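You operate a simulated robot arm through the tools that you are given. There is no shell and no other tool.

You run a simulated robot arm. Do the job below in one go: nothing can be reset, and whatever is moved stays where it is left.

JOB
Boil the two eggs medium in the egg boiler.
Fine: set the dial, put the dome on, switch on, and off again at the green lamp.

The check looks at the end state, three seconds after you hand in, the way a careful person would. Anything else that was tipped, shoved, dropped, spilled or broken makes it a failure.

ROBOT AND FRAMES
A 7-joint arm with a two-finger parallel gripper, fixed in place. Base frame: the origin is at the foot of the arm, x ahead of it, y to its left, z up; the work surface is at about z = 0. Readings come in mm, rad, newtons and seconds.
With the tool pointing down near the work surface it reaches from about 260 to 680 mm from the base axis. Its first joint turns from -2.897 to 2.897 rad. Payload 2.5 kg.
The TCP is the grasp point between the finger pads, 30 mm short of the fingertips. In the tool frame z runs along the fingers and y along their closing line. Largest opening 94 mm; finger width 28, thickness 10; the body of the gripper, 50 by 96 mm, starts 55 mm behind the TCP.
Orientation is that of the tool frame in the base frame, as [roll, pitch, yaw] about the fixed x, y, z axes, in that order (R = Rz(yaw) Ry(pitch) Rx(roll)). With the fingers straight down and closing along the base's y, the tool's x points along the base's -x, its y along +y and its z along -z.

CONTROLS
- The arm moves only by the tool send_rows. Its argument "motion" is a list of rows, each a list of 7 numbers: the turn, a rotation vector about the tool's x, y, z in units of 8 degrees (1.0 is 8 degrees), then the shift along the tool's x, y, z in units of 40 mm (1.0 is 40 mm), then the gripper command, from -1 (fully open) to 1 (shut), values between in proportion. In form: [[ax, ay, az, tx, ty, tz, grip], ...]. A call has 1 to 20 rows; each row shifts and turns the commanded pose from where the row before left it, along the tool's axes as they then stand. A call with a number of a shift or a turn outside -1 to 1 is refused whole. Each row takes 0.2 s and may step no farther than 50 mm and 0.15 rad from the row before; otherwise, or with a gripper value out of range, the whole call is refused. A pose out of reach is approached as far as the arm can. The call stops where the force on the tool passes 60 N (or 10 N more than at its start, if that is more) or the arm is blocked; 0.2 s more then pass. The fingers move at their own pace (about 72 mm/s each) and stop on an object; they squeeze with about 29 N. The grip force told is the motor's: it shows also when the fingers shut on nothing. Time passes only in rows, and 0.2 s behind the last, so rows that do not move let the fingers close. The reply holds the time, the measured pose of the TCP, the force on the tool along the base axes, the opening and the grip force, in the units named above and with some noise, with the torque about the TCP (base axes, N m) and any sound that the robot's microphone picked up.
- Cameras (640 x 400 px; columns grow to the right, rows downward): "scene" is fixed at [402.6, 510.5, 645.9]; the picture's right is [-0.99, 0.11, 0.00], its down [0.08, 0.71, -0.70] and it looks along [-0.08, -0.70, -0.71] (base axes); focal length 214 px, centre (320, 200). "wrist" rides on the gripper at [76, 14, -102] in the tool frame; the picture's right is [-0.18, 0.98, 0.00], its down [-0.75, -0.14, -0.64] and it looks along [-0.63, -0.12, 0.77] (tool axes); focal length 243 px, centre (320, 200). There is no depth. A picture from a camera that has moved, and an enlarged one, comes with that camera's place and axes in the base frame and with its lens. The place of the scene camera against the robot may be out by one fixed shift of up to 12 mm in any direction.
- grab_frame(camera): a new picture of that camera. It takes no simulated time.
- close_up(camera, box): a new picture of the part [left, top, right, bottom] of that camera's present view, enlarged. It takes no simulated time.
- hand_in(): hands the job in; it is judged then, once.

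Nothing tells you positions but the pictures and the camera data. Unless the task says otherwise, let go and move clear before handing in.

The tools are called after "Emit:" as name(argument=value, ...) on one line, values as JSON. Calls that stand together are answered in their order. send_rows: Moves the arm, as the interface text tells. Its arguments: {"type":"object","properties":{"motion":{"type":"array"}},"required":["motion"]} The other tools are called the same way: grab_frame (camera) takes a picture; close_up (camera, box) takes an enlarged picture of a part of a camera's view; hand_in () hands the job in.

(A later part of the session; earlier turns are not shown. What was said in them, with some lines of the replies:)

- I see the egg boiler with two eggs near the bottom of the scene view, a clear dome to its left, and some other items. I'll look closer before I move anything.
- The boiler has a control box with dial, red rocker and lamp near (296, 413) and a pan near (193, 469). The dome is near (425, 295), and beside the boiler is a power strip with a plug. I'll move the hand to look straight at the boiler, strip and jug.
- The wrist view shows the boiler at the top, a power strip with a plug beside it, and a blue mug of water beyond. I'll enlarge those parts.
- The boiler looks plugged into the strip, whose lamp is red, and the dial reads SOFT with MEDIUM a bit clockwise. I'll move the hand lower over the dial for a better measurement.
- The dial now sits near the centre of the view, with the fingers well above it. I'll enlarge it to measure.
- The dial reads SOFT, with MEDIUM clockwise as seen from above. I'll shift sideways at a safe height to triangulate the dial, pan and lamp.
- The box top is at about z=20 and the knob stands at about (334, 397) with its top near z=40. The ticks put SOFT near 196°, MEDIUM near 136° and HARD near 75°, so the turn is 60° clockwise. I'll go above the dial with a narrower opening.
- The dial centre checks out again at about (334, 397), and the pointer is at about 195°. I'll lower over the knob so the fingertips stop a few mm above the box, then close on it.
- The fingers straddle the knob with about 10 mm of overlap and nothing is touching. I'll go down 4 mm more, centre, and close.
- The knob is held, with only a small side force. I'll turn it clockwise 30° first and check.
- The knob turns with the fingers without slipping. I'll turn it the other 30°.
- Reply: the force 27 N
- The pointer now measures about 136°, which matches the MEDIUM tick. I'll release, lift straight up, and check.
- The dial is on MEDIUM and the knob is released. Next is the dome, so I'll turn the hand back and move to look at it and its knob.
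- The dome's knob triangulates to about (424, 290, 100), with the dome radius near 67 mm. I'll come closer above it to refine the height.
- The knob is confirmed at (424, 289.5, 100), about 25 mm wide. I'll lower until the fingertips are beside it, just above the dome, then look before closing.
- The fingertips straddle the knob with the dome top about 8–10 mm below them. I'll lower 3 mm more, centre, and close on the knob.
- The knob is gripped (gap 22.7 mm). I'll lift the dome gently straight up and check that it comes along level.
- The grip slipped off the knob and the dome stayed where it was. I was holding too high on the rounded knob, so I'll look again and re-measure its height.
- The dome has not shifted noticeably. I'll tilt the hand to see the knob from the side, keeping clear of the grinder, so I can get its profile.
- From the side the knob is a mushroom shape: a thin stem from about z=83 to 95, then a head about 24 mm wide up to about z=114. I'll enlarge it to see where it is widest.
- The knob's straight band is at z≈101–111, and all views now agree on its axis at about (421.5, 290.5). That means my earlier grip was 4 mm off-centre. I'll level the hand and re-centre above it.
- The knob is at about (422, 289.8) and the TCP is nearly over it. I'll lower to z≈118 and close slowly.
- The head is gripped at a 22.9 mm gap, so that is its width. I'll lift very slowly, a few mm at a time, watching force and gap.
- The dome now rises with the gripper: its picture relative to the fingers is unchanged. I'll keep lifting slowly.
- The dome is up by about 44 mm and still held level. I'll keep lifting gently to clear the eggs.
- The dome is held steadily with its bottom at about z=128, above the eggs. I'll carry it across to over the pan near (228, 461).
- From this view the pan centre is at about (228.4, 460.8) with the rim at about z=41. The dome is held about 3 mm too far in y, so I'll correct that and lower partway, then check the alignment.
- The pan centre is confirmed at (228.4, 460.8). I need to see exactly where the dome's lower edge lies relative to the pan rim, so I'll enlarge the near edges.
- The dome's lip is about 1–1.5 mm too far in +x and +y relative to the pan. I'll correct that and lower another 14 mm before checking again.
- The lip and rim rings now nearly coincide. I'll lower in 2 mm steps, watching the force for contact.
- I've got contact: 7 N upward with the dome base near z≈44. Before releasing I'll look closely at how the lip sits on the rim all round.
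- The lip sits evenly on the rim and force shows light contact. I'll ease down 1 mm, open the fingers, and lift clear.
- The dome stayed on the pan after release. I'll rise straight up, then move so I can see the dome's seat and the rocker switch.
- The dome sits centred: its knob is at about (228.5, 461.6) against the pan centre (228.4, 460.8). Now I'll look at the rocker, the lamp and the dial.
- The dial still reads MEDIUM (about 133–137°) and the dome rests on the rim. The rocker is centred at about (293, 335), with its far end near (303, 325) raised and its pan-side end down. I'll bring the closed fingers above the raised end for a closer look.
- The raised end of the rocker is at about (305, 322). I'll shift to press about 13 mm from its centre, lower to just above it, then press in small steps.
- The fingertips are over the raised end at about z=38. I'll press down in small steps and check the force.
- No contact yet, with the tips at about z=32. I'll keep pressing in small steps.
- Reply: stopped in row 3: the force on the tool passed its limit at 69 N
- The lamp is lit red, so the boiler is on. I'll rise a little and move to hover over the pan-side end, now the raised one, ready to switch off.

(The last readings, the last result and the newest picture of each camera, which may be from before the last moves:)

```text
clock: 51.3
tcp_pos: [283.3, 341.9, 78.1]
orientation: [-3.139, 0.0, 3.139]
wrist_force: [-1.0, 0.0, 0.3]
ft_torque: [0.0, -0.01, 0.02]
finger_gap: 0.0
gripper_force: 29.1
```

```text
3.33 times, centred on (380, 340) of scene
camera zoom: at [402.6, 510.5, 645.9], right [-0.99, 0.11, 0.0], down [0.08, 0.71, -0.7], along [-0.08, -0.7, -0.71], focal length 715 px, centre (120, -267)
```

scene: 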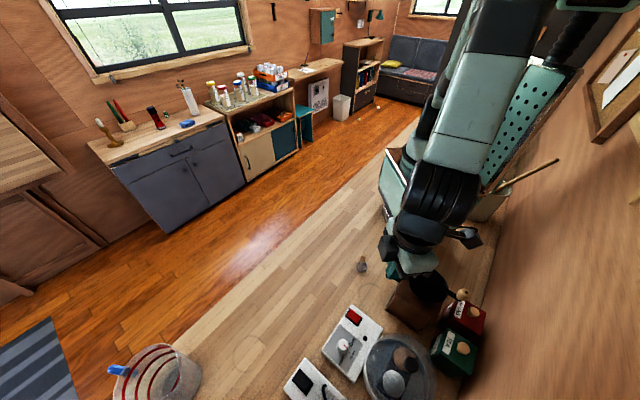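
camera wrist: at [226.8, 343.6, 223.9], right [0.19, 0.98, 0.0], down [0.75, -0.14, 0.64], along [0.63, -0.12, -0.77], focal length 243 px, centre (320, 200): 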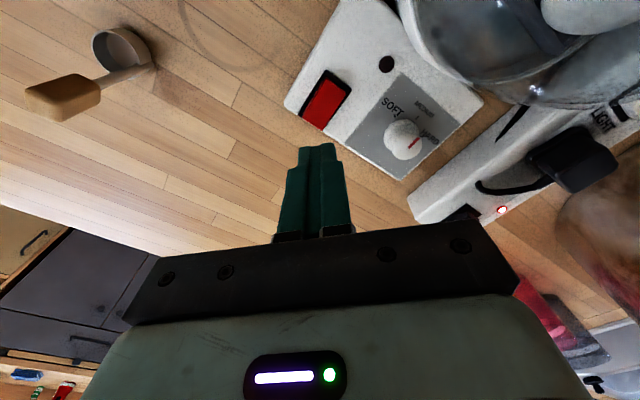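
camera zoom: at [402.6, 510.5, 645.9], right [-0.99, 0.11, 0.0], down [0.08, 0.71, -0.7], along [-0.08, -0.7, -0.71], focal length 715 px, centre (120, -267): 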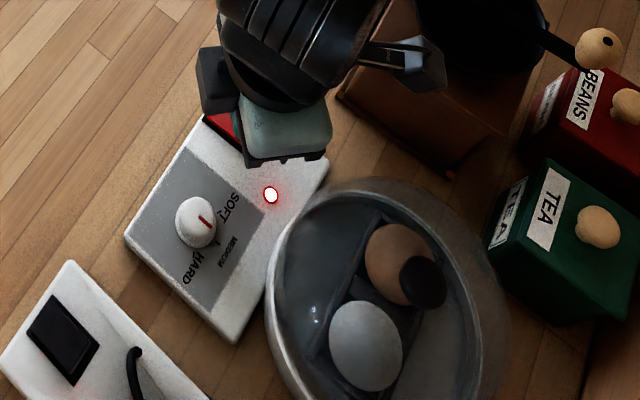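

The red lamp shows it is heating and I'm hovering over the off end. I'll wait in short stretches and watch the lamp.

Emit:
send_rows(motion=[[0, 0, 0, 0, 0.03, 0.2, 1], [0, 0, 0, 0, 0, 0, 1], [0, 0, 0, 0, 0, 0, 1], [0, 0, 0, 0, 0, 0, 1], [0, 0, 0, 0, 0, 0, 1], [0, 0, 0, 0, 0, 0, 1], [0, 0, 0, 0, 0, 0, 1], [0, 0, 0, 0, 0, 0, 1]])

Emit:
close_up(camera="wrist", box=[260, 40, 440, 190])

```text
clock: 53.1
tcp_pos: [284.0, 342.7, 70.4]
orientation: [-3.14, 0.0, 3.14]
wrist_force: [0.2, -0.1, -0.6]
ft_torque: [-0.01, 0.0, -0.02]
finger_gap: 0.0
gripper_force: 28.7
```

```text
2.67 times, centred on (350, 115) of wrist
camera zoom: at [209.2, 359.0, 172.4], right [0.19, 0.98, 0.0], down [0.75, -0.14, 0.64], along [0.63, -0.12, -0.77], focal length 647 px, centre (240, 427)
```

zoom: 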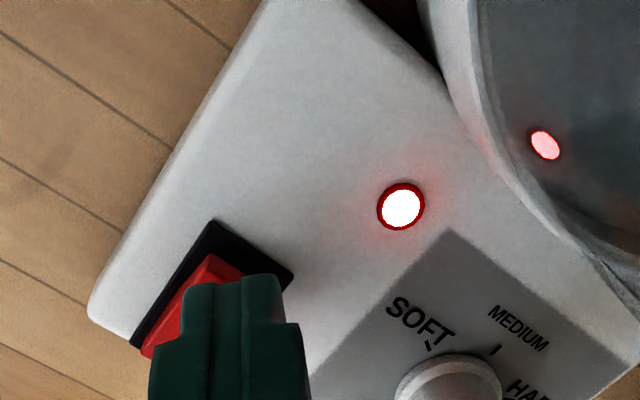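

The lamp is still red. I'll keep waiting.

Emit:
send_rows(motion=[[0, 0, 0, 0, 0, 0, 1], [0, 0, 0, 0, 0, 0, 1], [0, 0, 0, 0, 0, 0, 1], [0, 0, 0, 0, 0, 0, 1], [0, 0, 0, 0, 0, 0, 1], [0, 0, 0, 0, 0, 0, 1], [0, 0, 0, 0, 0, 0, 1], [0, 0, 0, 0, 0, 0, 1], [0, 0, 0, 0, 0, 0, 1]])

Emit:
close_up(camera="wrist", box=[260, 40, 440, 190])

```text
clock: 55.1
tcp_pos: [283.9, 342.8, 69.3]
orientation: [-3.138, 0.002, 3.139]
wrist_force: [-0.2, 1.3, -0.6]
ft_torque: [-0.03, 0.0, 0.02]
finger_gap: 0.2
gripper_force: 28.7
```

```text
2.67 times, centred on (350, 115) of wrist
camera zoom: at [209.2, 359.0, 172.4], right [0.19, 0.98, 0.0], down [0.75, -0.14, 0.64], along [0.63, -0.12, -0.77], focal length 647 px, centre (240, 427)
```

zoom: 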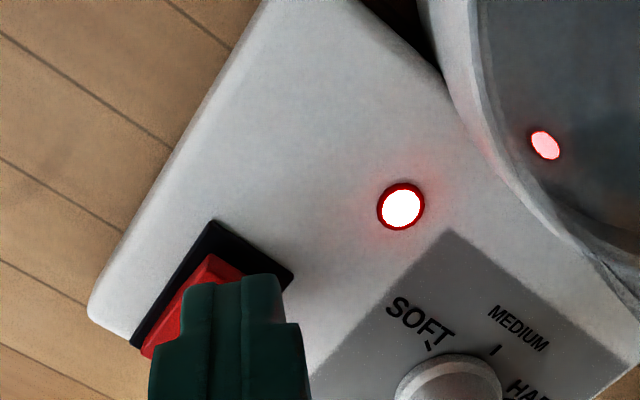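

It is still red at 55 s. I'll keep waiting.

Emit:
send_rows(motion=[[0, 0, 0, 0, 0, 0, 1], [0, 0, 0, 0, 0, 0, 1], [0, 0, 0, 0, 0, 0, 1], [0, 0, 0, 0, 0, 0, 1], [0, 0, 0, 0, 0, 0, 1], [0, 0, 0, 0, 0, 0, 1], [0, 0, 0, 0, 0, 0, 1], [0, 0, 0, 0, 0, 0, 1], [0, 0, 0, 0, 0, 0, 1]])

Emit:
close_up(camera="wrist", box=[260, 40, 440, 190])

```text
clock: 57.1
tcp_pos: [284.9, 343.1, 70.3]
orientation: [-3.14, 0.0, 3.141]
wrist_force: [0.2, 0.2, -0.8]
ft_torque: [0.03, 0.0, 0.01]
finger_gap: 0.0
gripper_force: 28.9
```

```text
2.67 times, centred on (350, 115) of wrist
camera zoom: at [209.2, 359.0, 172.4], right [0.19, 0.98, 0.0], down [0.75, -0.14, 0.64], along [0.63, -0.12, -0.77], focal length 647 px, centre (240, 427)
```

zoom: 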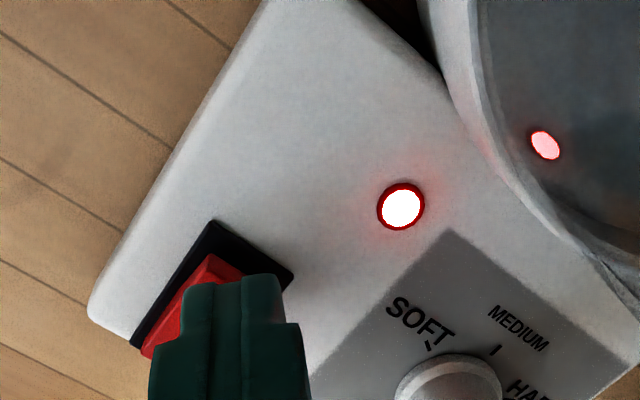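

It is still red at 57 s. I'll keep waiting.

Emit:
send_rows(motion=[[0, 0, 0, 0, 0, 0, 1], [0, 0, 0, 0, 0, 0, 1], [0, 0, 0, 0, 0, 0, 1], [0, 0, 0, 0, 0, 0, 1], [0, 0, 0, 0, 0, 0, 1], [0, 0, 0, 0, 0, 0, 1], [0, 0, 0, 0, 0, 0, 1], [0, 0, 0, 0, 0, 0, 1], [0, 0, 0, 0, 0, 0, 1]])

Emit:
close_up(camera="wrist", box=[260, 40, 440, 190])

```text
clock: 59.1
tcp_pos: [283.4, 344.1, 69.7]
orientation: [-3.14, 0.002, 3.14]
wrist_force: [0.2, -0.6, -0.3]
ft_torque: [-0.02, -0.03, -0.01]
finger_gap: 0.0
gripper_force: 29.0
```

```text
2.67 times, centred on (350, 115) of wrist
camera zoom: at [209.2, 359.0, 172.4], right [0.19, 0.98, 0.0], down [0.75, -0.14, 0.64], along [0.63, -0.12, -0.77], focal length 647 px, centre (240, 427)
```

zoom: 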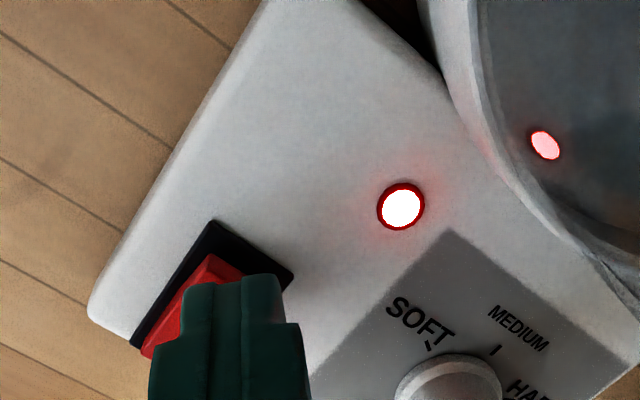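

It is still red at 59 s. I'll keep waiting.

Emit:
send_rows(motion=[[0, 0, 0, 0, 0, 0, 1], [0, 0, 0, 0, 0, 0, 1], [0, 0, 0, 0, 0, 0, 1], [0, 0, 0, 0, 0, 0, 1], [0, 0, 0, 0, 0, 0, 1], [0, 0, 0, 0, 0, 0, 1], [0, 0, 0, 0, 0, 0, 1], [0, 0, 0, 0, 0, 0, 1], [0, 0, 0, 0, 0, 0, 1]])

Emit:
close_up(camera="wrist", box=[260, 40, 440, 190])

```text
clock: 61.1
tcp_pos: [284.3, 344.3, 69.4]
orientation: [-3.139, 0.001, 3.14]
wrist_force: [-0.1, 0.5, -0.1]
ft_torque: [0.0, 0.01, 0.01]
finger_gap: 0.0
gripper_force: 29.0
```

```text
2.67 times, centred on (350, 115) of wrist
camera zoom: at [209.2, 359.0, 172.4], right [0.19, 0.98, 0.0], down [0.75, -0.14, 0.64], along [0.63, -0.12, -0.77], focal length 647 px, centre (240, 427)
```

zoom: 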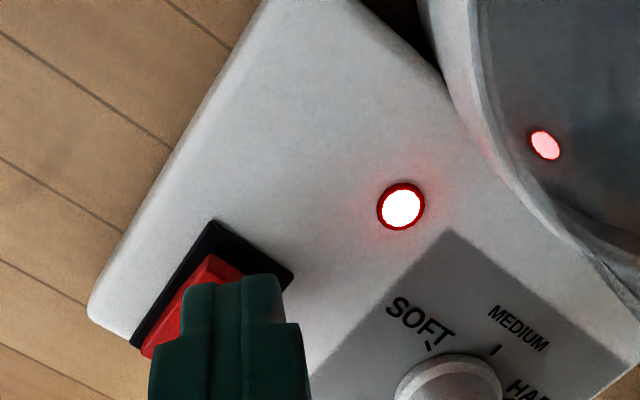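

It is still red at 61 s. I'll keep waiting in two-second stretches.

Emit:
send_rows(motion=[[0, 0, 0, 0, 0, 0, 1], [0, 0, 0, 0, 0, 0, 1], [0, 0, 0, 0, 0, 0, 1], [0, 0, 0, 0, 0, 0, 1], [0, 0, 0, 0, 0, 0, 1], [0, 0, 0, 0, 0, 0, 1], [0, 0, 0, 0, 0, 0, 1], [0, 0, 0, 0, 0, 0, 1], [0, 0, 0, 0, 0, 0, 1]])

Emit:
close_up(camera="wrist", box=[260, 40, 440, 190])

```text
clock: 63.1
tcp_pos: [283.5, 343.7, 69.6]
orientation: [-3.139, 0.0, 3.14]
wrist_force: [-1.0, 0.5, 0.3]
ft_torque: [0.0, -0.01, 0.01]
finger_gap: 0.0
gripper_force: 28.4
```

```text
2.67 times, centred on (350, 115) of wrist
camera zoom: at [209.2, 359.0, 172.4], right [0.19, 0.98, 0.0], down [0.75, -0.14, 0.64], along [0.63, -0.12, -0.77], focal length 647 px, centre (240, 427)
```

zoom: 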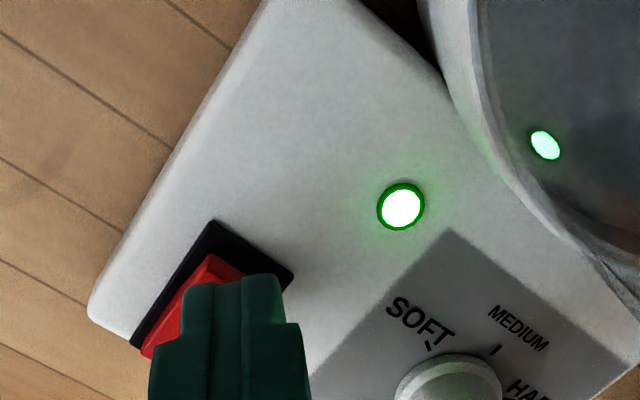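

The lamp is green. I'll press the off end now.

Emit:
send_rows(motion=[[0, 0, 0, 0, 0, 0.12, 1], [0, 0, 0, 0, 0, 0.06, 1], [0, 0, 0, 0, 0, 0.05, 1], [0, 0, 0, 0, 0, 0.05, 1], [0, 0, 0, 0, 0, 0.04, 1]])

Emit:
close_up(camera="wrist", box=[260, 40, 440, 190])

```text
clock: 64.3
tcp_pos: [284.0, 344.9, 60.5]
orientation: [-3.141, -0.001, 3.14]
wrist_force: [-2.3, -2.3, 11.2]
ft_torque: [-0.14, -0.09, -0.01]
finger_gap: 0.0
gripper_force: 28.8
stopped in row 5: the force on the tool passed its limit at 67 N (the readings are from after the stop); the commanded pose is now the measured one
```

```text
2.67 times, centred on (350, 115) of wrist
camera zoom: at [209.0, 359.2, 162.5], right [0.19, 0.98, 0.0], down [0.75, -0.14, 0.64], along [0.63, -0.12, -0.77], focal length 647 px, centre (240, 427)
```

zoom: 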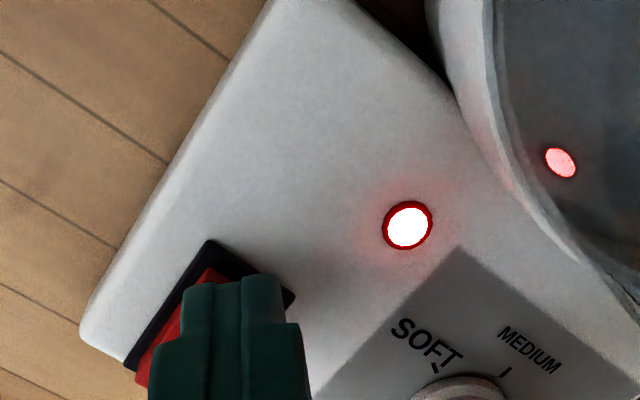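

The lamp shows red again after my press, so either the switch did not go off or it was flipped back. I'll rise a little and look at the rocker and lamp.

Emit:
send_rows(motion=[[0, 0, 0, 0, 0, -0.25, 1]])

Emit:
close_up(camera="wrist", box=[260, 40, 440, 190])

Emit:
close_up(camera="scene", box=[310, 280, 450, 400])

```text
clock: 64.7
tcp_pos: [283.3, 344.3, 70.4]
orientation: [-3.14, -0.003, 3.138]
wrist_force: [-0.4, 0.3, -0.8]
ft_torque: [0.0, 0.01, 0.03]
finger_gap: 0.0
gripper_force: 29.3
```

```text
2.67 times, centred on (350, 115) of wrist
camera zoom: at [208.7, 358.5, 172.5], right [0.19, 0.98, 0.0], down [0.75, -0.14, 0.64], along [0.63, -0.12, -0.77], focal length 647 px, centre (240, 427)
```

zoom: 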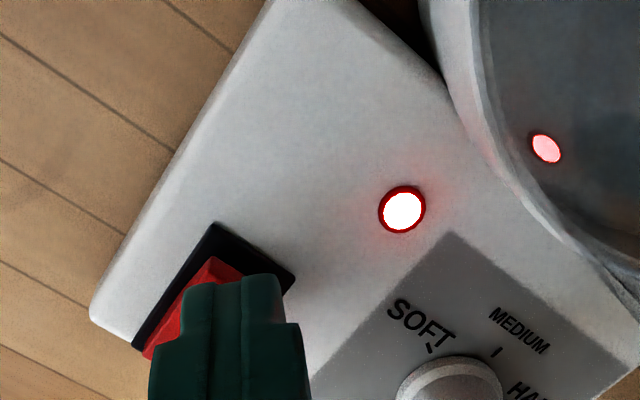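

```text
3.33 times, centred on (380, 340) of scene
camera zoom: at [402.6, 510.5, 645.9], right [-0.99, 0.11, 0.0], down [0.08, 0.71, -0.7], along [-0.08, -0.7, -0.71], focal length 715 px, centre (120, -267)
```

zoom: 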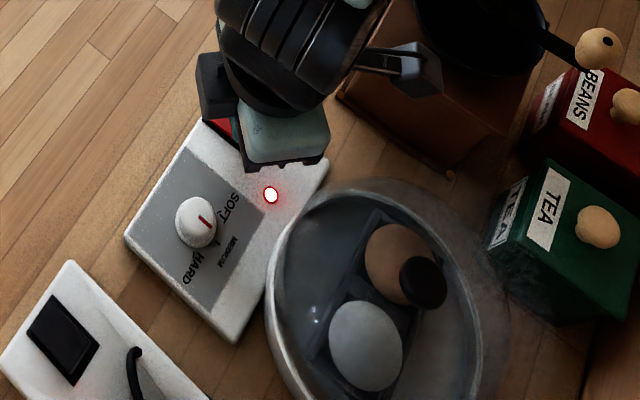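

I can't tell the rocker's state from here. I'll lift 50 mm quickly to see it unobstructed.

Emit:
send_rows(motion=[[0, 0, 0, 0, 0, -0.7, 1], [0, 0, 0, 0, 0, -0.6, 1]])

Emit:
close_up(camera="wrist", box=[270, 40, 430, 160])

Emit:
close_up(camera="wrist", box=[290, 60, 360, 130])

```text
clock: 65.3
tcp_pos: [287.4, 343.6, 123.5]
orientation: [-3.14, -0.003, 3.14]
wrist_force: [-0.7, -0.6, -0.8]
ft_torque: [0.03, -0.01, -0.02]
finger_gap: 0.0
gripper_force: 28.5
```

```text
3.33 times, centred on (350, 100) of wrist
camera zoom: at [212.0, 357.8, 225.4], right [0.19, 0.98, 0.0], down [0.75, -0.14, 0.64], along [0.63, -0.12, -0.77], focal length 809 px, centre (220, 533)
```

zoom: 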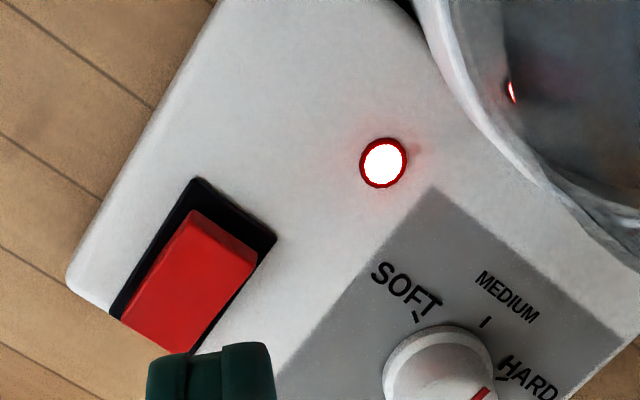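

```text
5.71 times, centred on (325, 95) of wrist
camera zoom: at [212.0, 357.8, 225.4], right [0.19, 0.98, 0.0], down [0.75, -0.14, 0.64], along [0.63, -0.12, -0.77], focal length 1386 px, centre (291, 800)
```

zoom: 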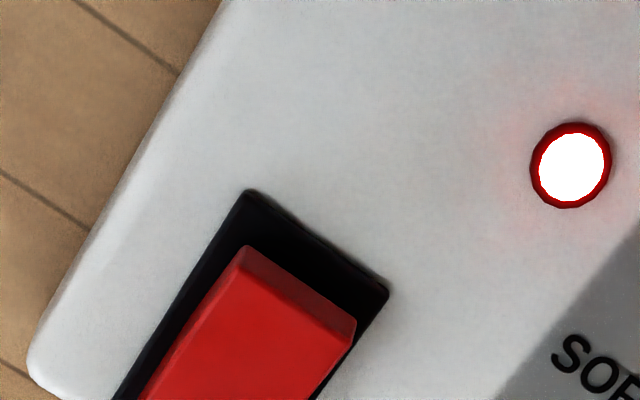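

The rocker is still in the ON position (pan-side end raised), so my press landed too close to its pivot and did not latch off. I'll press again straight away, further out on the raised end.

Emit:
send_rows(motion=[[0, 0, 0, 0.115, 0.09, 0.8, 1], [0, 0, 0, 0, 0, 0.55, 1], [0, 0, 0, 0, 0, 0.1, 1], [0, 0, 0, 0, 0, 0.1, 1], [0, 0, 0, 0, 0, 0.08, 1], [0, 0, 0, 0, 0, 0.06, 1]])

Emit:
close_up(camera="wrist", box=[260, 40, 440, 190])

```text
clock: 66.7
tcp_pos: [278.4, 349.5, 58.6]
orientation: [-3.141, -0.003, -3.141]
wrist_force: [-3.5, -3.2, 16.9]
ft_torque: [-0.28, -0.09, -0.07]
finger_gap: 0.0
gripper_force: 28.9
stopped in row 6: the force on the tool passed its limit at 70 N (the readings are from after the stop); the commanded pose is now the measured one
```

```text
2.67 times, centred on (350, 115) of wrist
camera zoom: at [203.9, 363.1, 161.9], right [0.18, 0.98, 0.0], down [0.76, -0.14, 0.64], along [0.63, -0.12, -0.77], focal length 647 px, centre (240, 427)
```

zoom: 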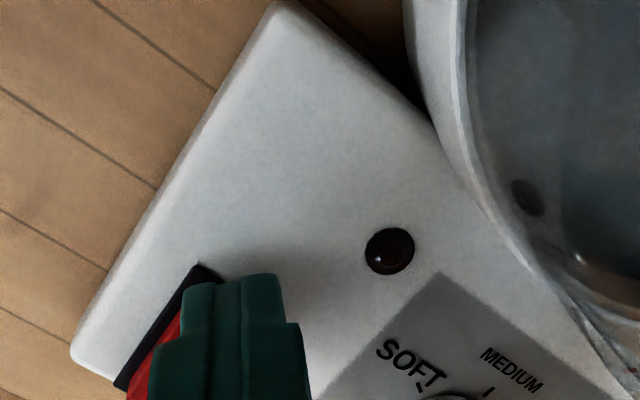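

The lamp is dark now, so the boiler is off. I'll lift straight up gently and check that it stays off.

Emit:
send_rows(motion=[[0, 0, 0, 0, 0, -0.2, 1], [0, 0, 0, 0, 0, -0.5, 1], [0, 0, 0, 0, 0, -0.7, 1], [0, 0, 0, 0, 0, -0.4, 1], [0, 0, 0, 0, 0, 0, 1]])

Emit:
close_up(camera="wrist", box=[270, 40, 430, 160])

Emit:
grab_frame(camera="scene")

Emit:
close_up(camera="scene", box=[310, 280, 450, 400])

```text
clock: 67.9
tcp_pos: [277.4, 347.6, 129.6]
orientation: [-3.141, -0.001, 3.141]
wrist_force: [0.0, 0.6, -0.4]
ft_torque: [0.01, 0.0, -0.01]
finger_gap: 0.0
gripper_force: 29.2
```

```text
3.33 times, centred on (350, 100) of wrist
camera zoom: at [202.4, 362.7, 232.4], right [0.19, 0.98, 0.0], down [0.76, -0.14, 0.64], along [0.63, -0.12, -0.77], focal length 809 px, centre (220, 533)
```

zoom: 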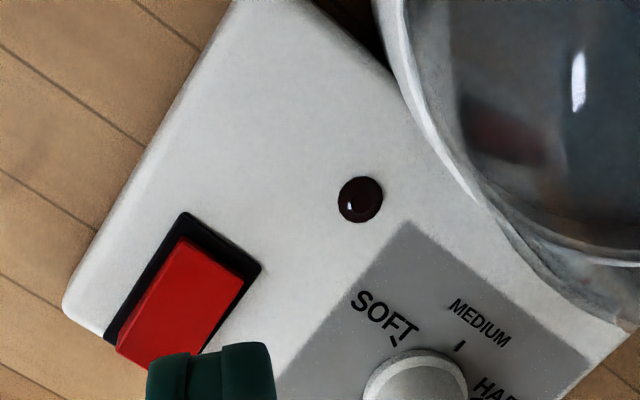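

```text
taken
```

scene: 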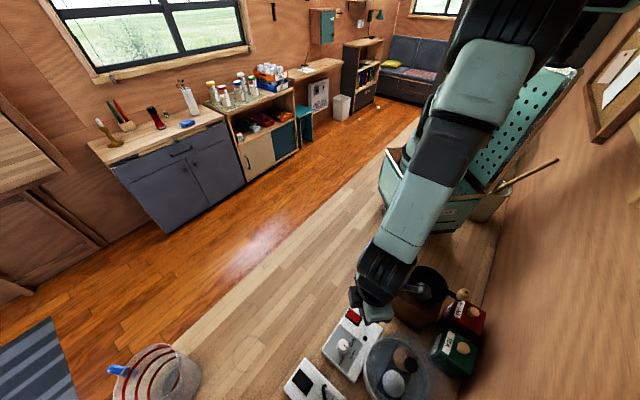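

```text
3.33 times, centred on (380, 340) of scene
camera zoom: at [402.6, 510.5, 645.9], right [-0.99, 0.11, 0.0], down [0.08, 0.71, -0.7], along [-0.08, -0.7, -0.71], focal length 715 px, centre (120, -267)
```

zoom: 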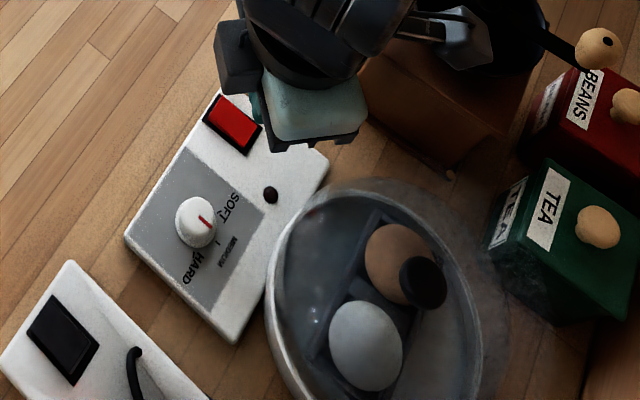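

The boiler is off, the rocker is back in its off position, the dial is on MEDIUM, and the dome is on. I'll move the arm up and clear, then do a last check.

Emit:
send_rows(motion=[[0, 0, 0, 0, 0, -0.8, 1], [0, 0, 0, 0, 0, -1, 1], [0, 0, 0, 0, 0, -1, 1], [0, 0, 0, 0, 0, -1, 1], [0, 0, 0, -0.4, -0.6, -0.6, 1], [0, 0, 0, -0.4, -0.6, -0.6, 0], [0, 0, 0, -0.4, -0.6, -0.6, -1], [0, 0, 0, -0.4, -0.6, -0.6, -1], [0, 0, 0, 0, 0, 0, -1], [0, 0, 0, 0, 0, 0, -1]])

Emit:
grab_frame(camera="scene")

Emit:
close_up(camera="scene", box=[310, 280, 450, 400])

Emit:
close_up(camera="scene", box=[330, 295, 390, 355])

Emit:
grab_frame(camera="wrist")

```text
clock: 70.1
tcp_pos: [343.5, 251.3, 379.9]
orientation: [3.141, -0.004, -3.141]
wrist_force: [-0.2, 0.9, 1.6]
ft_torque: [-0.02, 0.0, -0.01]
finger_gap: 93.9
gripper_force: 0.1
```

```text
taken
```

scene: 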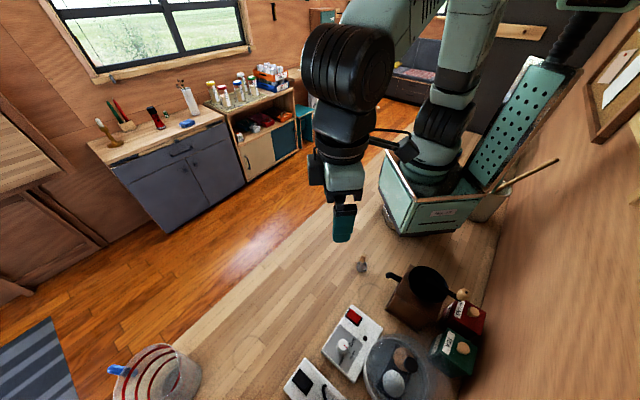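

```text
3.33 times, centred on (380, 340) of scene
camera zoom: at [402.6, 510.5, 645.9], right [-0.99, 0.11, 0.0], down [0.08, 0.71, -0.7], along [-0.08, -0.7, -0.71], focal length 715 px, centre (120, -267)
```

zoom: 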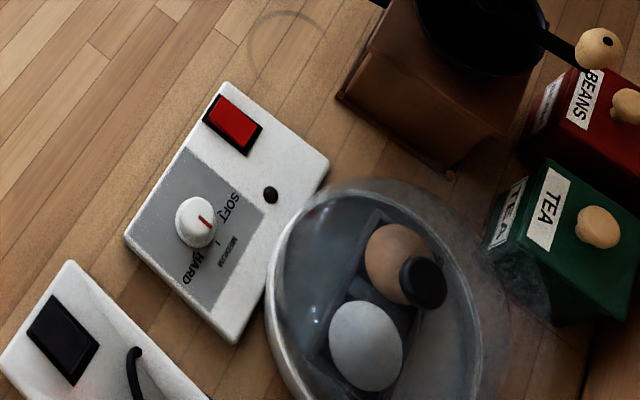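

```text
6.67 times, centred on (360, 325) of scene
camera zoom: at [402.6, 510.5, 645.9], right [-0.99, 0.11, 0.0], down [0.08, 0.71, -0.7], along [-0.08, -0.7, -0.71], focal length 1430 px, centre (53, -633)
```

zoom: 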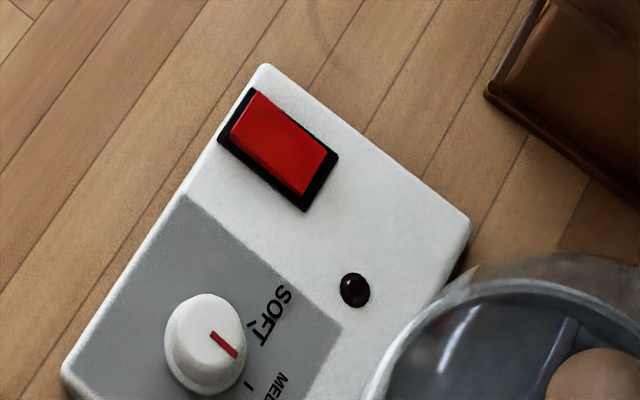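

```text
taken
camera wrist: at [269.0, 267.2, 481.4], right [0.18, 0.98, 0.0], down [0.76, -0.14, 0.64], along [0.63, -0.12, -0.77], focal length 243 px, centre (320, 200)
```

wrist: 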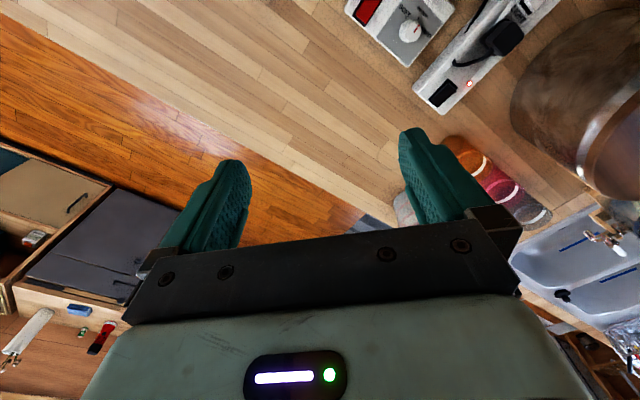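

The dome is seated on the pan, the dial points to MEDIUM, the rocker is off with the lamp dark, and nothing else has moved. The lamp did reach green, but my first off-press bounced the switch back on. It heated for about two more seconds until my second press held. Running it again would only overcook the eggs, so I'm handing in.

Emit:
hand_in()

```text
The job is handed in.
```

I handed the job in, but the eggs had about 2 to 5 seconds of heat after the green lamp, so they may be slightly past medium.

- **Dial:** it is set to MEDIUM. The pointer measures within a few degrees of the mark.
- **Dome:** it is centred on the pan rim, with both eggs underneath. My first grip slipped off its knob without lifting or visibly moving it, and the second lift worked.
- **Heating:** the red lamp came on at about 50 s, and I first saw green at 63 s.
- **Switching off:** my first press, at about 64 s, landed too close to the rocker's pivot. The lamp went back to red and heating continued. A second press further out switched it off at about 66.5 s, and it stayed off.

I did not run a second cycle, since the eggs had already reached the green lamp and more heat would only overcook them. I saw nothing else tipped, moved or spilled, and the arm was clear of the work surface when I handed in.
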